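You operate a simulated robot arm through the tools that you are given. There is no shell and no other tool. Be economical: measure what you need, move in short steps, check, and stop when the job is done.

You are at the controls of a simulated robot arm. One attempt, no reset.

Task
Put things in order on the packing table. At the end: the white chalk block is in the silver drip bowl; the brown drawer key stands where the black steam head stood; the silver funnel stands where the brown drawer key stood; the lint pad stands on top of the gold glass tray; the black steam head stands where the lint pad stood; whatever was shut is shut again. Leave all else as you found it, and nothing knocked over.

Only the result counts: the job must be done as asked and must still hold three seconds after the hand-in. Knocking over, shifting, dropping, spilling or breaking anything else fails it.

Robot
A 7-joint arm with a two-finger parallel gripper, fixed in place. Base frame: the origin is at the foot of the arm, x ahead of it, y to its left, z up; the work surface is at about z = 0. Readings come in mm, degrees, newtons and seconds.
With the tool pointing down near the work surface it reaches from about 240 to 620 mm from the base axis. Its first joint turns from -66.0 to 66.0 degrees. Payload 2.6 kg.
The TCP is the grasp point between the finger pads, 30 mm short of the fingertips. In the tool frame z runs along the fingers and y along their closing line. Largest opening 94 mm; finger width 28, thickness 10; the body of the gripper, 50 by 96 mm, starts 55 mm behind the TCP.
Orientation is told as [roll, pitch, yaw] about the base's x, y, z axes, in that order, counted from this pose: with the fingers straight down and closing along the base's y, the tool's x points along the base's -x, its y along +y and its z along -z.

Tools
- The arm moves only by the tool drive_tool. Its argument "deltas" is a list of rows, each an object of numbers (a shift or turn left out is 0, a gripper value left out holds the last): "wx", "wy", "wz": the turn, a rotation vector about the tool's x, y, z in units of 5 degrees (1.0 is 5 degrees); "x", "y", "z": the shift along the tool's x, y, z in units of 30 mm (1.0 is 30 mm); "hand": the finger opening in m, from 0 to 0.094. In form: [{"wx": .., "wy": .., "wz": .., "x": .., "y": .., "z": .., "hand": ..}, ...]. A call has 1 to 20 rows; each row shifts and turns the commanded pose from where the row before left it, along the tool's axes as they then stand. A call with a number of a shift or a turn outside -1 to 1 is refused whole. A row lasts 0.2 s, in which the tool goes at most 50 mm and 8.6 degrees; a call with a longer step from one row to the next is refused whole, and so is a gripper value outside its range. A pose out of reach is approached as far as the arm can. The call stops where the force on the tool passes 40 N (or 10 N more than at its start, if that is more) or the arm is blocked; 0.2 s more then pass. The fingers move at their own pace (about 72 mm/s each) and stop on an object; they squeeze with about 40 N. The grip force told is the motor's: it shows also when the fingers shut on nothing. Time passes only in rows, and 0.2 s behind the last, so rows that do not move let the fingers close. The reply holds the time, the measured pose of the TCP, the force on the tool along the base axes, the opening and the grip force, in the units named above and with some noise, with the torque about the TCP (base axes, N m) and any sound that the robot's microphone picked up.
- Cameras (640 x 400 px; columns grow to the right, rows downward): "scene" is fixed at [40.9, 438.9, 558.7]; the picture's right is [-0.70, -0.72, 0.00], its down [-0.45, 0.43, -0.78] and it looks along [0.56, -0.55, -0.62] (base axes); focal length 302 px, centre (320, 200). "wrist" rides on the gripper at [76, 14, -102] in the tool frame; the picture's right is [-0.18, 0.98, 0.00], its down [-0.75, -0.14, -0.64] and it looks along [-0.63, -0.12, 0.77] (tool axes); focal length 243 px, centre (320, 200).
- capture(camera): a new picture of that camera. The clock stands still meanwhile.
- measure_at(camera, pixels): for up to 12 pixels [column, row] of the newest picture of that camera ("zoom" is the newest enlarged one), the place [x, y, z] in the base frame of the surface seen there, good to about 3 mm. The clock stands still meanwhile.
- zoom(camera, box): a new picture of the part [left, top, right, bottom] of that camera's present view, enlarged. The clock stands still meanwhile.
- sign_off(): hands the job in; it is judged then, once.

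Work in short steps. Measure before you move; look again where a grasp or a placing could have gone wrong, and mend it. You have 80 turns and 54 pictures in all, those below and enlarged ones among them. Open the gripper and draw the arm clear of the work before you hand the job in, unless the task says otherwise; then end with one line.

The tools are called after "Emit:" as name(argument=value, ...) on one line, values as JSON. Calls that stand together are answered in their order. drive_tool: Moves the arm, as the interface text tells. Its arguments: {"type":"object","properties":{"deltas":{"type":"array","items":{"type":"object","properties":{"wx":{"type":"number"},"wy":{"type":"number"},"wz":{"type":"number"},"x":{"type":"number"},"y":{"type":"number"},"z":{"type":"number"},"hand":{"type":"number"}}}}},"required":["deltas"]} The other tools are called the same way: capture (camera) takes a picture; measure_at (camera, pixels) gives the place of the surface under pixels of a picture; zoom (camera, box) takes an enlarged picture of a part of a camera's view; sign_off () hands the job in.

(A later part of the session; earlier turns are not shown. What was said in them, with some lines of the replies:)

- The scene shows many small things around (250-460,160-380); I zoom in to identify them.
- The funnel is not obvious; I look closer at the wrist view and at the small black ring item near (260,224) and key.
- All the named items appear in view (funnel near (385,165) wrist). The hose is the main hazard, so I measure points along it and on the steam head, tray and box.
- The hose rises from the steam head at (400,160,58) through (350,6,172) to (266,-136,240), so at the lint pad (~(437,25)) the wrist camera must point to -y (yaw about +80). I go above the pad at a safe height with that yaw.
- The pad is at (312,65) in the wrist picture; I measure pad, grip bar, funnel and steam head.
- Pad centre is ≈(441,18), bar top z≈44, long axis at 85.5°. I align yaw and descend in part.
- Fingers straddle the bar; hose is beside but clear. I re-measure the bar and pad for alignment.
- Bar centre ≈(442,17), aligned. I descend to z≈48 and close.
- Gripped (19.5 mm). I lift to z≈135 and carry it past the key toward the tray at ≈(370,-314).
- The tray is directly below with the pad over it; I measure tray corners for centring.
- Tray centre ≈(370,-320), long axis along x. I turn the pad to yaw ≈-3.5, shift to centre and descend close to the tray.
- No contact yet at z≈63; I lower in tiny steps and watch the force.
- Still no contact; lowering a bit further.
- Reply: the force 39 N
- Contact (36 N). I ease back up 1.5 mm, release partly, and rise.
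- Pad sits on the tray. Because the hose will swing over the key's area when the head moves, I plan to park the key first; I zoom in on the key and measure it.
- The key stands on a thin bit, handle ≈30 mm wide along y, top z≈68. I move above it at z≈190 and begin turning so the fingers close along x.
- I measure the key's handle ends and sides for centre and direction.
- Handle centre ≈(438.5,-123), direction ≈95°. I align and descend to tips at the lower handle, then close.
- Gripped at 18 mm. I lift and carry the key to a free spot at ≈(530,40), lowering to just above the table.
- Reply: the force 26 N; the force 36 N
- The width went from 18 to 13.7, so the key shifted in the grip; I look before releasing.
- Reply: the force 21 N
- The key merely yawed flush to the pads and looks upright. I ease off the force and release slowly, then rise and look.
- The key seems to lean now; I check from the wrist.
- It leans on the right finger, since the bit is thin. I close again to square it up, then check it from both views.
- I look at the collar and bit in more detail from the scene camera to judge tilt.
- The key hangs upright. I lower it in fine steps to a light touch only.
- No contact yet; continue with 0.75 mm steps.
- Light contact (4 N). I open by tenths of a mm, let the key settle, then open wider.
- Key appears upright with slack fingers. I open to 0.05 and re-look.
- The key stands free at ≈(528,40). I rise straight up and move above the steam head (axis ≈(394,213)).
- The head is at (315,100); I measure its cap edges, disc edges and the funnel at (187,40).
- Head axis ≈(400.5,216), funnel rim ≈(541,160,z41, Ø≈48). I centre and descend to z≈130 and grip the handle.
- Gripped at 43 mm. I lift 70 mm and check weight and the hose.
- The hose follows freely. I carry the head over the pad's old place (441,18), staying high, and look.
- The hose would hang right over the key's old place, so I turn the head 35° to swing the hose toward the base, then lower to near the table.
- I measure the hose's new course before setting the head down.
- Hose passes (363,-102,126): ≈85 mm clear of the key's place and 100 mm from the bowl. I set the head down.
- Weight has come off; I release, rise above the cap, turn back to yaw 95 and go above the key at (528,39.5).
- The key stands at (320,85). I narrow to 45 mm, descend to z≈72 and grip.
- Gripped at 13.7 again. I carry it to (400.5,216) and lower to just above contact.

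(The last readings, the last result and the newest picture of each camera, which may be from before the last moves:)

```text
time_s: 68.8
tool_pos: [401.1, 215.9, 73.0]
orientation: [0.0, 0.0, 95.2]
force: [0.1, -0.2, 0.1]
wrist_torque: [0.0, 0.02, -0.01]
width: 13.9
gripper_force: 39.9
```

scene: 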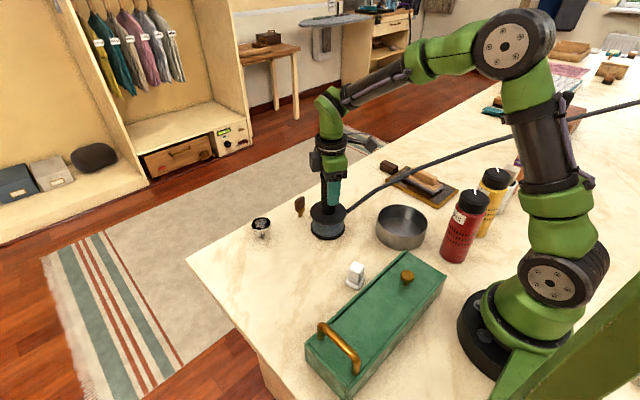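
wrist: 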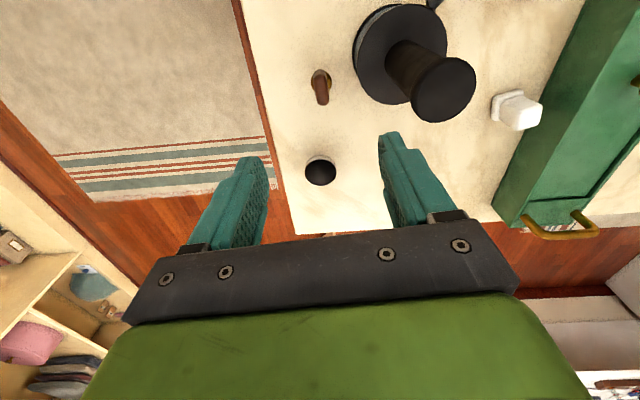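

No contact yet; more fine steps.

Emit:
drive_tool(deltas=[{"z": 0.02}, {}])

Emit:
drive_tool(deltas=[{"z": 0.02}, {}])

Emit:
drive_tool(deltas=[{"z": 0.015}, {}])

```text
time_s: 69.4
tool_pos: [399.4, 215.2, 71.6]
orientation: [0.1, 0.0, 95.2]
force: [-0.8, -0.1, 1.8]
wrist_torque: [-0.01, 0.04, 0.02]
width: 13.9
gripper_force: 39.9
```

```text
time_s: 70.0
tool_pos: [398.4, 215.7, 72.4]
orientation: [-0.2, -0.1, 95.1]
force: [-2.2, -0.9, 7.8]
wrist_torque: [-0.08, 0.1, 0.02]
width: 13.9
gripper_force: 39.2
```

```text
time_s: 70.6
tool_pos: [399.5, 216.4, 73.1]
orientation: [-0.1, 0.0, 95.1]
force: [-4.7, -3.8, 17.8]
wrist_torque: [-0.22, 0.26, -0.02]
width: 13.7
gripper_force: 40.3
```

Contact is there but a bit firm; I back off 0.9 mm, then release in tenths as before and look.

Emit:
drive_tool(deltas=[{"z": -0.03}, {}, {"hand": 0.0143}, {}, {}, {"hand": 0.0152}, {}, {}, {"hand": 0.017}, {}, {}, {"hand": 0.021}, {}, {"hand": 0.03}, {"hand": 0.05}, {}, {}])

Emit:
zoom(camera="wrist", box=[230, 80, 410, 220])

```text
time_s: 74.2
tool_pos: [399.5, 216.5, 71.9]
orientation: [0.0, 0.1, 95.1]
force: [-0.1, -0.7, -0.2]
wrist_torque: [0.01, 0.03, -0.01]
width: 50.2
gripper_force: 0.2
```

```text
2.86 times, centred on (320, 150) of wrist
```

zoom: 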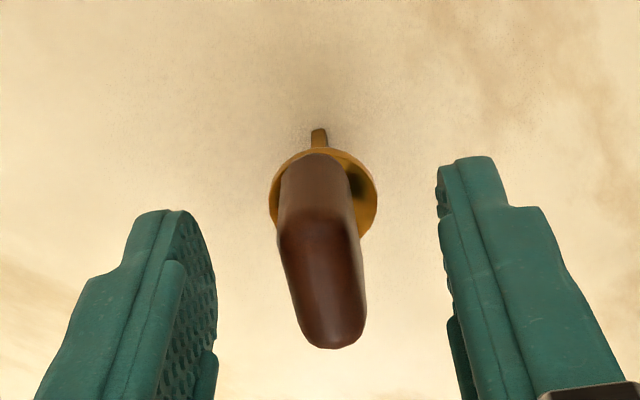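

The key stands in the head's old place. I rise and move above the funnel at ≈(541,160).

Emit:
drive_tool(deltas=[{"z": -0.4}, {"z": -1}, {"z": -1}, {"z": -1}, {"z": -0.9}, {"x": 0.454, "y": -0.904, "hand": 0.08}, {"x": 0.454, "y": -0.904}, {"x": 0.454, "y": -0.904}, {"x": 0.454, "y": -0.904}, {"x": 0.454, "y": -0.904}, {}])

Emit:
capture(camera="wrist")

Emit:
zoom(camera="scene", box=[230, 190, 350, 260])

```text
time_s: 76.6
tool_pos: [539.6, 160.2, 201.2]
orientation: [0.1, -0.1, 95.2]
force: [-0.5, -0.9, 0.4]
wrist_torque: [0.0, -0.01, -0.01]
width: 79.9
gripper_force: 0.0
```

```text
18 pictures are left
```

wrist: 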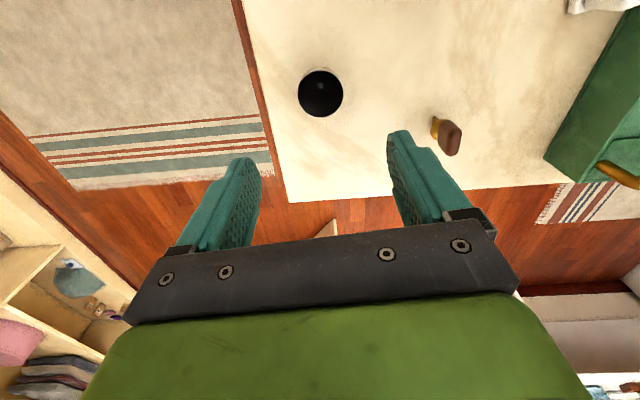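

```text
5.33 times, centred on (290, 225) of scene
```

zoom: 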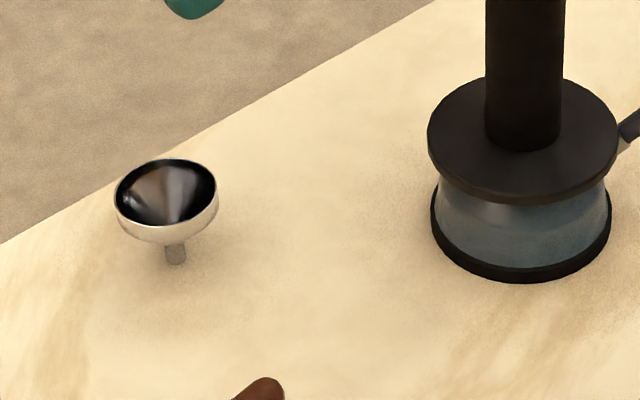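

The funnel stands on a thin spout with a cylindrical rim band. I measure its band and spout.

Emit:
measure_at(camera="zoom", pixels=[[167, 236], [167, 229], [176, 258], [117, 195], [216, 195], [167, 160], [168, 222], [175, 244]])

Emit:
measure_at(camera="wrist", pixels=[[299, 92], [342, 92], [320, 71], [320, 114], [320, 93]])

```text
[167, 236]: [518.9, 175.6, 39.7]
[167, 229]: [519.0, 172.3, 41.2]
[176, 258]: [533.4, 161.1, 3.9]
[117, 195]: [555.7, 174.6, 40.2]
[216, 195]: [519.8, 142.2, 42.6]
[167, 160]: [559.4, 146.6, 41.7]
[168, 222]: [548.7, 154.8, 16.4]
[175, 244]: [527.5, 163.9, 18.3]
```

```text
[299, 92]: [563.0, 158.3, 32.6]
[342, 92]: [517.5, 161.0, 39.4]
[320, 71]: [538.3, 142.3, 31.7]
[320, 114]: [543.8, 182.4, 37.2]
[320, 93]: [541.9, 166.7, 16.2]
```

Funnel centre ≈(540,160.5), band near z 30-42. I descend to z≈38, pre-close to 54 mm and look before gripping.

Emit:
drive_tool(deltas=[{"z": 0.95}, {"z": 0.95}, {"z": 0.95}, {"z": 0.95}, {"z": 0.95}, {"z": 0.67}, {}, {"hand": 0.065}, {"hand": 0.055}, {}])

Emit:
zoom(camera="wrist", box=[220, 60, 420, 220])

```text
time_s: 78.8
tool_pos: [540.9, 160.4, 39.4]
orientation: [0.0, 0.0, 95.1]
force: [0.4, 0.2, 0.4]
wrist_torque: [-0.02, -0.03, -0.01]
width: 55.1
gripper_force: 0.0
```

```text
2.50 times, centred on (320, 140) of wrist
```

zoom: 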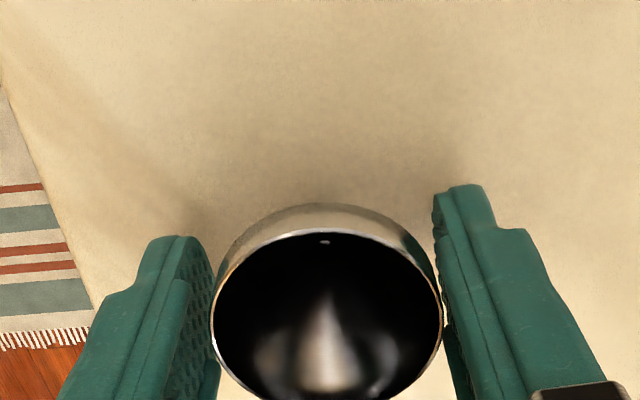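

Well centred. I close gently and lift slightly.

Emit:
drive_tool(deltas=[{"hand": 0.053}, {"hand": 0.051}, {"hand": 0.049}, {"hand": 0.045}, {"hand": 0.03}, {}, {}])

Emit:
drive_tool(deltas=[{"z": -0.4}, {"z": -0.8}, {"z": -0.8}, {}])

Emit:
zoom(camera="scene", box=[240, 170, 320, 220])

```text
time_s: 80.4
tool_pos: [541.7, 159.5, 37.4]
orientation: [0.0, 0.0, 95.1]
force: [0.0, 0.8, 0.4]
wrist_torque: [0.01, 0.0, -0.02]
width: 46.8
gripper_force: 39.7
```

```text
time_s: 81.4
tool_pos: [540.6, 160.6, 98.4]
orientation: [0.0, 0.0, 95.1]
force: [0.6, 0.9, -0.4]
wrist_torque: [0.0, 0.0, 0.02]
width: 46.6
gripper_force: 40.4
```

```text
8.00 times, centred on (280, 195) of scene
```

zoom: 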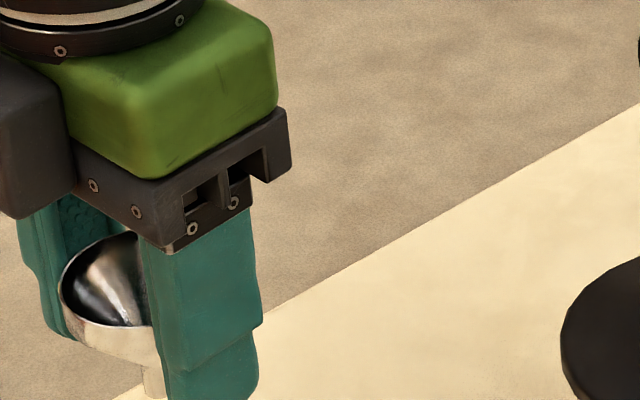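

Funnel held. I rise to ≈180, go round the head along x≈550 to y=-122, then in to x=440.

Emit:
drive_tool(deltas=[{"z": -0.9}, {"z": -0.9}, {"z": -0.9}, {"x": 0.939, "y": 0.052}, {"x": 0.939, "y": 0.052}, {"x": 0.939, "y": 0.052}, {"x": 0.939, "y": 0.052}, {"x": 0.939, "y": 0.052}, {"x": 0.939, "y": 0.052}, {"x": 0.939, "y": 0.052}, {"x": 0.939, "y": 0.052}, {"x": 0.939, "y": 0.052}, {"x": 0.939, "y": 0.052}, {"x": -0.08, "y": 0.913}, {"x": -0.08, "y": 0.913}, {"x": -0.08, "y": 0.913}, {"x": -0.08, "y": 0.913}, {}])

Emit:
capture(camera="scene")

```text
time_s: 85.2
tool_pos: [441.1, -121.3, 180.5]
orientation: [0.0, 0.0, 95.1]
force: [-0.1, 0.9, 0.0]
wrist_torque: [-0.04, -0.05, 0.0]
width: 46.5
gripper_force: 40.0
```

```text
14 pictures are left
```

scene: 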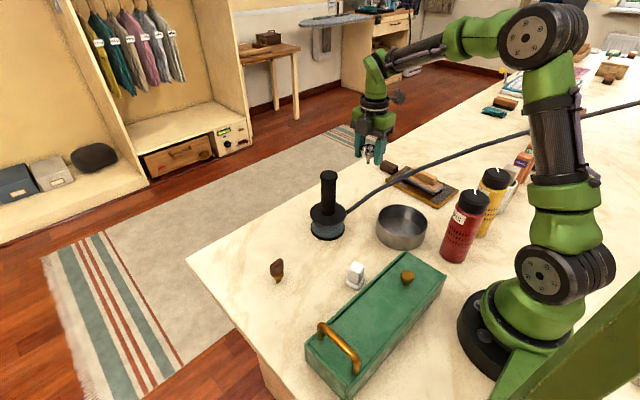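

Clear of the hose. I lower to ≈42 and then fine steps.

Emit:
drive_tool(deltas=[{"z": 0.9}, {"z": 0.9}, {"z": 0.9}, {"z": 0.9}, {"z": 0.7}, {"z": 0.3}, {}, {}])

Emit:
drive_tool(deltas=[{"z": 0.04}, {}])

Emit:
drive_tool(deltas=[{"z": 0.03}, {}])

```text
time_s: 87.0
tool_pos: [439.7, -120.9, 39.6]
orientation: [-0.1, 0.1, 95.1]
force: [-0.9, 0.5, 0.2]
wrist_torque: [0.0, 0.01, -0.02]
width: 46.7
gripper_force: 40.3
```

```text
time_s: 87.6
tool_pos: [439.7, -121.6, 40.0]
orientation: [0.0, 0.0, 95.1]
force: [0.2, 0.1, -0.9]
wrist_torque: [-0.02, -0.02, -0.02]
width: 46.4
gripper_force: 40.0
```

```text
time_s: 88.2
tool_pos: [439.4, -121.9, 38.8]
orientation: [0.0, 0.0, 95.1]
force: [-0.3, -0.3, -0.5]
wrist_torque: [0.0, 0.04, 0.03]
width: 46.7
gripper_force: 39.9
```

Continue in 0.6 mm steps.

Emit:
drive_tool(deltas=[{"z": 0.02}, {}])

Emit:
drive_tool(deltas=[{"z": 0.02}, {}])

Emit:
drive_tool(deltas=[{"z": 0.02}, {}])

```text
time_s: 88.8
tool_pos: [438.8, -121.9, 39.0]
orientation: [0.0, 0.0, 95.0]
force: [-0.1, 0.7, 2.2]
wrist_torque: [0.02, 0.03, 0.01]
width: 46.6
gripper_force: 40.3
```

```text
time_s: 89.4
tool_pos: [441.5, -121.5, 38.1]
orientation: [-0.1, 0.1, 95.1]
force: [-4.2, 0.8, 11.5]
wrist_torque: [0.03, 0.11, -0.04]
width: 46.8
gripper_force: 40.5
```

```text
time_s: 90.0
tool_pos: [441.1, -121.8, 38.2]
orientation: [0.0, 0.0, 95.0]
force: [-6.8, 0.6, 24.9]
wrist_torque: [0.01, 0.27, -0.01]
width: 46.5
gripper_force: 40.9
```

Contact; I back off 1 mm and open in small steps, then look.

Emit:
drive_tool(deltas=[{"z": -0.034}, {}, {"hand": 0.0475}, {}, {"hand": 0.0485}, {}, {}, {"hand": 0.05}, {}, {"hand": 0.055}, {}, {"hand": 0.065}, {}, {}])

Emit:
zoom(camera="wrist", box=[220, 60, 420, 220])

```text
time_s: 93.0
tool_pos: [440.3, -121.7, 38.3]
orientation: [0.0, -0.1, 95.1]
force: [-0.2, 0.4, 0.2]
wrist_torque: [0.01, 0.01, 0.0]
width: 65.0
gripper_force: 0.1
```

```text
2.50 times, centred on (320, 140) of wrist
```

zoom: 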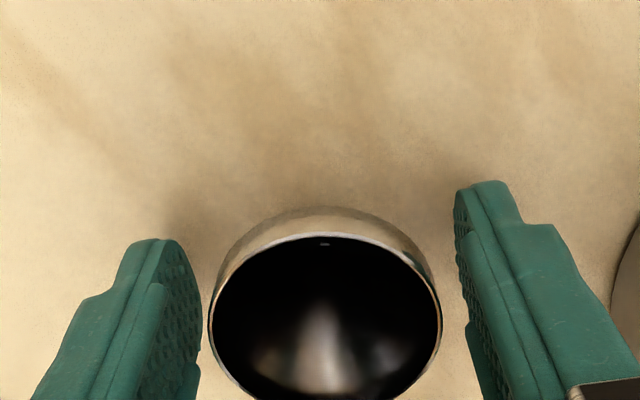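

The funnel stands where the key stood. I rise straight up to z≈250, then cross above hose and head to the chalk block at ≈(280,100).

Emit:
drive_tool(deltas=[{"z": -0.5}, {"z": -0.93}, {"z": -0.93}, {"z": -0.93}, {"z": -0.93}, {"z": -0.93}, {"z": -0.93}, {"z": -0.93}, {"x": -0.979, "y": 0.584}, {"x": -0.979, "y": 0.584}, {"x": -0.979, "y": 0.584}, {"x": -0.979, "y": 0.584}, {"x": -0.979, "y": 0.584}, {"x": -0.979, "y": 0.584}, {"x": -0.979, "y": 0.584}, {"x": -0.979, "y": 0.584}, {}])

Emit:
capture(camera="wrist")

```text
time_s: 96.6
tool_pos: [279.7, 99.7, 247.4]
orientation: [0.1, 0.0, 95.2]
force: [1.1, 0.5, 0.1]
wrist_torque: [-0.02, 0.02, 0.0]
width: 65.1
gripper_force: 0.0
```

```text
12 pictures are left
```

wrist: 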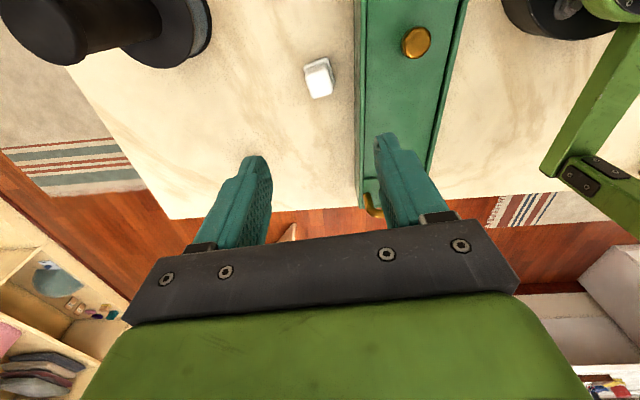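

I measure the chalk block and the box edge beside it.

Emit:
zoom(camera="wrist", box=[270, 30, 400, 130])

Emit:
measure_at(camera="wrist", pixels=[[318, 84], [308, 74], [329, 69], [333, 92], [312, 97], [318, 60], [305, 62], [357, 80], [361, 80], [370, 80], [357, 150]])

```text
4.00 times, centred on (335, 80) of wrist
```

zoom: 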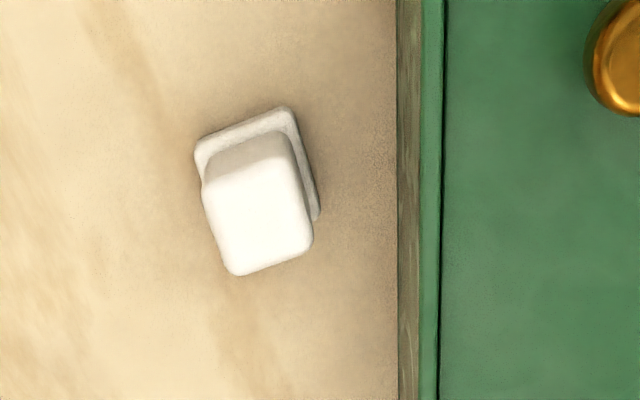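

```text
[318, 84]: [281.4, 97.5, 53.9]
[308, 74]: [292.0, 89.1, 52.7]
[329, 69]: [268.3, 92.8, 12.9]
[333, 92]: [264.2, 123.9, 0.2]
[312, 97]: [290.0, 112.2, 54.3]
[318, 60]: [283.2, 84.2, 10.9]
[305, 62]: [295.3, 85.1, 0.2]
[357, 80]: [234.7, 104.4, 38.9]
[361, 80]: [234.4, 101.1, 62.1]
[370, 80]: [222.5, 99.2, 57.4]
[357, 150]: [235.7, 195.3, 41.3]
```

I measure the top-face corners to get its angle and size.

Emit:
measure_at(camera="zoom", pixels=[[213, 188], [292, 162], [305, 243], [238, 268], [258, 212], [200, 145], [288, 112], [315, 212]])

Emit:
capture(camera="scene")

```text
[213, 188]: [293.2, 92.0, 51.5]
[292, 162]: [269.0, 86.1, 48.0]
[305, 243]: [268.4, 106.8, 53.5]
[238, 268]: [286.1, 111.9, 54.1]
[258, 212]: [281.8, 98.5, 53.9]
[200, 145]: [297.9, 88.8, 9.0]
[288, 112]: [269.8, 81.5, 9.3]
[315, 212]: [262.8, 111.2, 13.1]
```

```text
10 pictures are left
```

scene: 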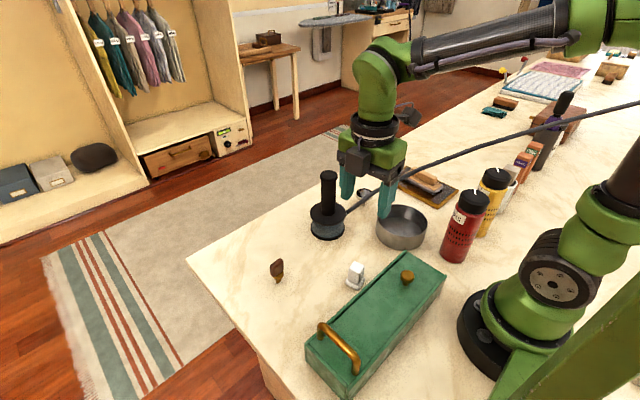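

Block is turned 14.5°, centre ≈(280,99.5), top z 54. I also measure the bowl rim/floor and hose near it from the scene picture.

Emit:
measure_at(camera="scene", pixels=[[378, 224], [427, 226], [402, 208], [402, 239], [402, 222], [375, 190], [400, 172], [430, 159], [470, 142], [402, 247]])

Emit:
drive_tool(deltas=[{"wz": -1, "hand": 0.05}, {"wz": -0.9}, {"z": 0.95}, {"z": 0.95}, {"z": 0.95}, {"z": 0.95}, {"z": 0.95}, {"z": 0.95}, {"z": 0.95}, {}, {"hand": 0.035}, {"hand": 0.0}, {}, {}])

```text
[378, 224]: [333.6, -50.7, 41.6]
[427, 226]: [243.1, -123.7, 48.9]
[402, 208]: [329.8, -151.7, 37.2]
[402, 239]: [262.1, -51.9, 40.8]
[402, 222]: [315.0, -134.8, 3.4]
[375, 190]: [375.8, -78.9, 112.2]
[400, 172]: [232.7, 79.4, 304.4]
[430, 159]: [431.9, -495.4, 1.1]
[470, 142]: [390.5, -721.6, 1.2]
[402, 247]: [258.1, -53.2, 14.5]
```

```text
time_s: 99.6
tool_pos: [280.3, 99.5, 49.4]
orientation: [-0.1, 0.0, 104.6]
force: [0.7, -0.4, -0.5]
wrist_torque: [0.0, -0.01, 0.0]
width: 31.1
gripper_force: 39.7
```

Gripped (31 mm). Before carrying I lift straight up to z≈130 and measure the shakers next to the bowl as the camera arm will pass near them.

Emit:
measure_at(camera="scene", pixels=[[472, 196], [460, 195], [485, 196], [460, 235], [458, 256], [494, 174], [445, 240]])

Emit:
drive_tool(deltas=[{"z": -0.5}, {"z": -0.8}, {"z": -0.8}, {"z": -0.8}, {}])

```text
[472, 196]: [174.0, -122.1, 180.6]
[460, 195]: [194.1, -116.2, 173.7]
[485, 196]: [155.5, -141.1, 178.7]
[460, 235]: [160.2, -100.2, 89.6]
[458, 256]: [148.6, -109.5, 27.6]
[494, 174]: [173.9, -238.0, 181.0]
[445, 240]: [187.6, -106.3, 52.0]
```

```text
time_s: 100.8
tool_pos: [279.8, 100.3, 136.0]
orientation: [0.1, -0.1, 104.6]
force: [-0.5, 0.1, -0.3]
wrist_torque: [-0.03, 0.0, 0.02]
width: 31.4
gripper_force: 40.5
```

The red shaker (174,-122) is 180 mm tall, so yaw ≈80 keeps the camera between it and the hose. I turn 25° and carry the block above the bowl at ≈(282,-93).

Emit:
drive_tool(deltas=[{"wz": 1}, {"wz": 1}, {"wz": 1}, {"wz": 1}, {"wz": 1}, {"x": 0.902, "y": -0.175}, {"x": 0.902, "y": -0.175}, {"x": 0.902, "y": -0.175}, {"x": 0.902, "y": -0.175}, {"x": 0.902, "y": -0.175}, {"x": 0.902, "y": -0.175}, {"x": 0.902, "y": -0.175}, {}])

Emit:
capture(camera="wrist")

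Emit:
capture(camera="scene")

```text
time_s: 103.6
tool_pos: [282.2, -95.3, 137.0]
orientation: [-0.1, 0.0, 79.6]
force: [0.3, -0.6, 0.6]
wrist_torque: [0.02, -0.03, 0.02]
width: 31.4
gripper_force: 40.6
```

```text
9 pictures are left
```

wrist: 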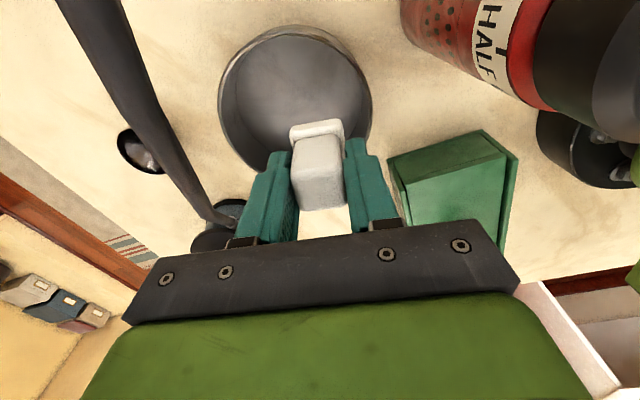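

```text
8 pictures are left
```

scene: 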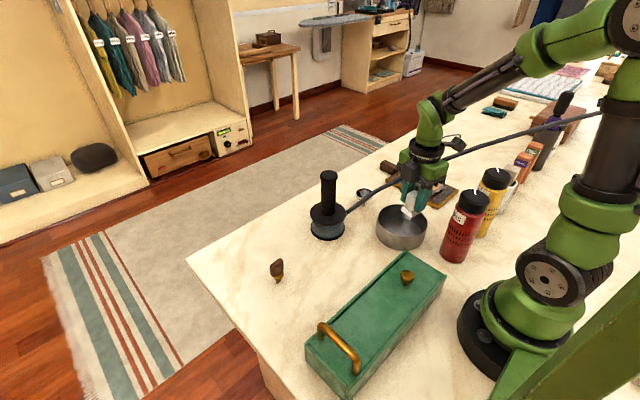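

I measure the bowl rim and floor from here to centre the drop.

Emit:
measure_at(camera="wrist", pixels=[[222, 98], [370, 98], [294, 28], [240, 155], [362, 135], [280, 100], [340, 70], [318, 125], [292, 180]])

```text
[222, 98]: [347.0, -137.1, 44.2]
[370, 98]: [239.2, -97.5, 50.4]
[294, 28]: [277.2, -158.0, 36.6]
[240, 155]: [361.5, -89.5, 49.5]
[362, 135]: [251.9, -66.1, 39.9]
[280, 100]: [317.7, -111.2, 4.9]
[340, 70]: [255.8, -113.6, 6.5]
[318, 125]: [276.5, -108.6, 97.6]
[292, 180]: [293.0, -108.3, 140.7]
```

Bowl centre ≈(300,-101), R 60, floor z≈5. I shift slightly to (288,-98) (keeping away from the hose) and lower to just above the floor.

Emit:
drive_tool(deltas=[{"x": 0.06, "y": -0.21}, {"z": 0.7}, {"z": 0.7}, {"z": 0.7}, {"z": 0.45}, {}, {}])

Emit:
drive_tool(deltas=[{"z": 0.06}, {}])

Emit:
drive_tool(deltas=[{"z": 0.05}, {}])

```text
time_s: 105.2
tool_pos: [287.3, -97.0, 59.4]
orientation: [0.0, -0.1, 79.6]
force: [-0.3, -0.7, -0.7]
wrist_torque: [0.01, -0.01, 0.0]
width: 31.4
gripper_force: 39.5
```

```text
time_s: 105.8
tool_pos: [287.1, -96.1, 57.9]
orientation: [0.1, 0.0, 79.6]
force: [-0.4, -0.2, -1.2]
wrist_torque: [0.02, 0.03, 0.02]
width: 31.5
gripper_force: 40.5
```

```text
time_s: 106.4
tool_pos: [287.0, -96.4, 56.5]
orientation: [-0.1, 0.1, 79.7]
force: [-0.4, 0.0, -0.7]
wrist_torque: [0.03, 0.01, 0.02]
width: 31.5
gripper_force: 40.2
```

Emit:
drive_tool(deltas=[{"z": 0.05}, {}])

Emit:
drive_tool(deltas=[{"z": 0.04}, {}])

```text
time_s: 107.0
tool_pos: [287.4, -96.1, 54.2]
orientation: [0.1, 0.0, 79.6]
force: [-0.3, -0.4, -0.4]
wrist_torque: [0.0, 0.02, -0.05]
width: 31.6
gripper_force: 40.2
```

```text
time_s: 107.6
tool_pos: [286.7, -96.6, 53.4]
orientation: [0.0, 0.0, 79.6]
force: [0.0, 0.0, -0.7]
wrist_torque: [-0.02, -0.04, 0.0]
width: 31.5
gripper_force: 39.9
```

No contact yet at z≈53.5; a little lower.

Emit:
drive_tool(deltas=[{"z": 0.03}, {}])

Emit:
drive_tool(deltas=[{"z": 0.03}, {}])

```text
time_s: 108.2
tool_pos: [287.9, -96.2, 53.6]
orientation: [0.0, 0.1, 79.4]
force: [-5.3, 1.7, 19.0]
wrist_torque: [0.09, 0.2, -0.01]
width: 31.4
gripper_force: 40.4
```

```text
time_s: 108.8
tool_pos: [287.5, -96.6, 53.1]
orientation: [-0.3, 0.0, 79.6]
force: [-6.8, 2.5, 32.4]
wrist_torque: [0.09, 0.06, -0.03]
width: 31.5
gripper_force: 40.3
```

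Contact on the floor; I back off, open moderately and rise straight up, clear of hose and shaker.

Emit:
drive_tool(deltas=[{"z": -0.045}, {}, {"hand": 0.034}, {}, {"hand": 0.042}, {}, {"z": -0.5}, {"z": -0.9}, {"z": -1}, {"z": -1}, {"z": -1}, {"z": -1}, {"z": -1}, {}])

Emit:
capture(camera="wrist")

Emit:
zoom(camera="scene", box=[230, 140, 470, 300])

```text
time_s: 111.8
tool_pos: [288.5, -97.4, 246.3]
orientation: [0.0, 0.0, 79.6]
force: [0.4, -0.2, -0.7]
wrist_torque: [0.01, 0.01, -0.02]
width: 41.8
gripper_force: 0.0
```

```text
7 pictures are left
```

wrist: 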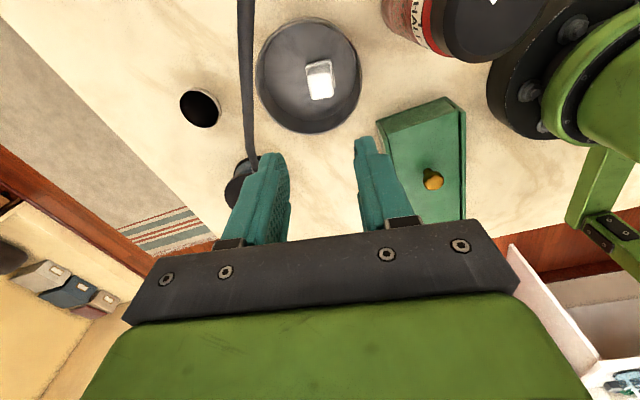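

```text
2.50 times, centred on (350, 220) of scene
```

zoom: 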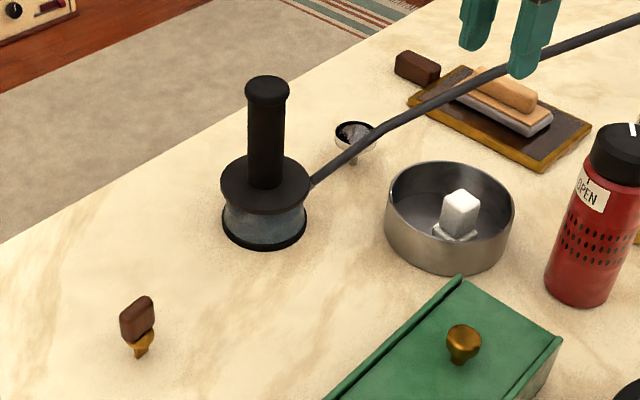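

Chalk is in the bowl, everything stands. I draw the arm up and away with the gripper open, and check key and funnel once more.

Emit:
drive_tool(deltas=[{"z": -1, "hand": 0.08}, {"z": -1}, {"z": -1}, {"x": -0.95, "y": -0.16}, {"x": -0.95, "y": -0.16}, {"x": -0.95, "y": -0.16}, {"x": -0.95, "y": -0.16}, {"x": -0.95, "y": -0.16}, {"x": -0.95, "y": -0.16}, {}])

Emit:
zoom(camera="scene", box=[250, 170, 390, 290])

Emit:
capture(camera="scene")

```text
time_s: 114.0
tool_pos: [347.4, 66.0, 335.3]
orientation: [0.0, -0.1, 79.6]
force: [0.0, -0.6, -0.6]
wrist_torque: [0.0, 0.02, 0.01]
width: 80.3
gripper_force: 0.0
```

```text
3.33 times, centred on (320, 230) of scene
```

zoom: 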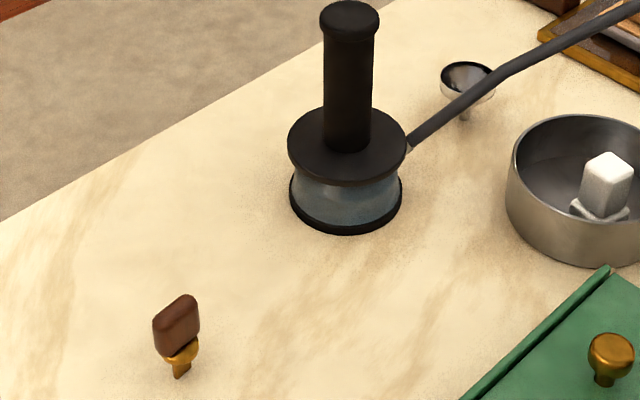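

```text
4 pictures are left
```

scene: 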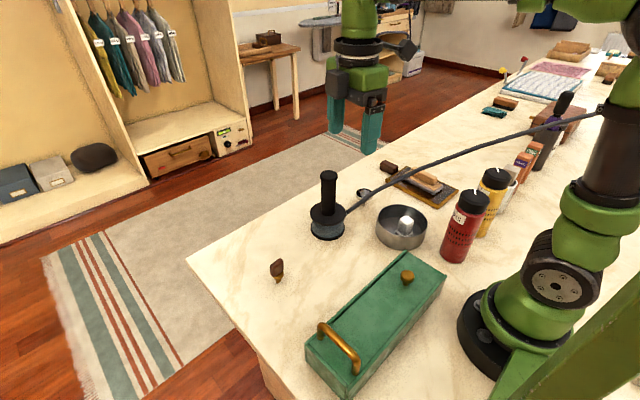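

Key, funnel, head, pad and chalk all stand in place, the box is untouched and shut, and the arm is clear; I hand in.

Emit:
sign_off()

```text
The job is handed in.
```

I moved all five items as asked and handed the job in. The final pictures show everything standing, the green box still shut, and the arm clear with the gripper open.
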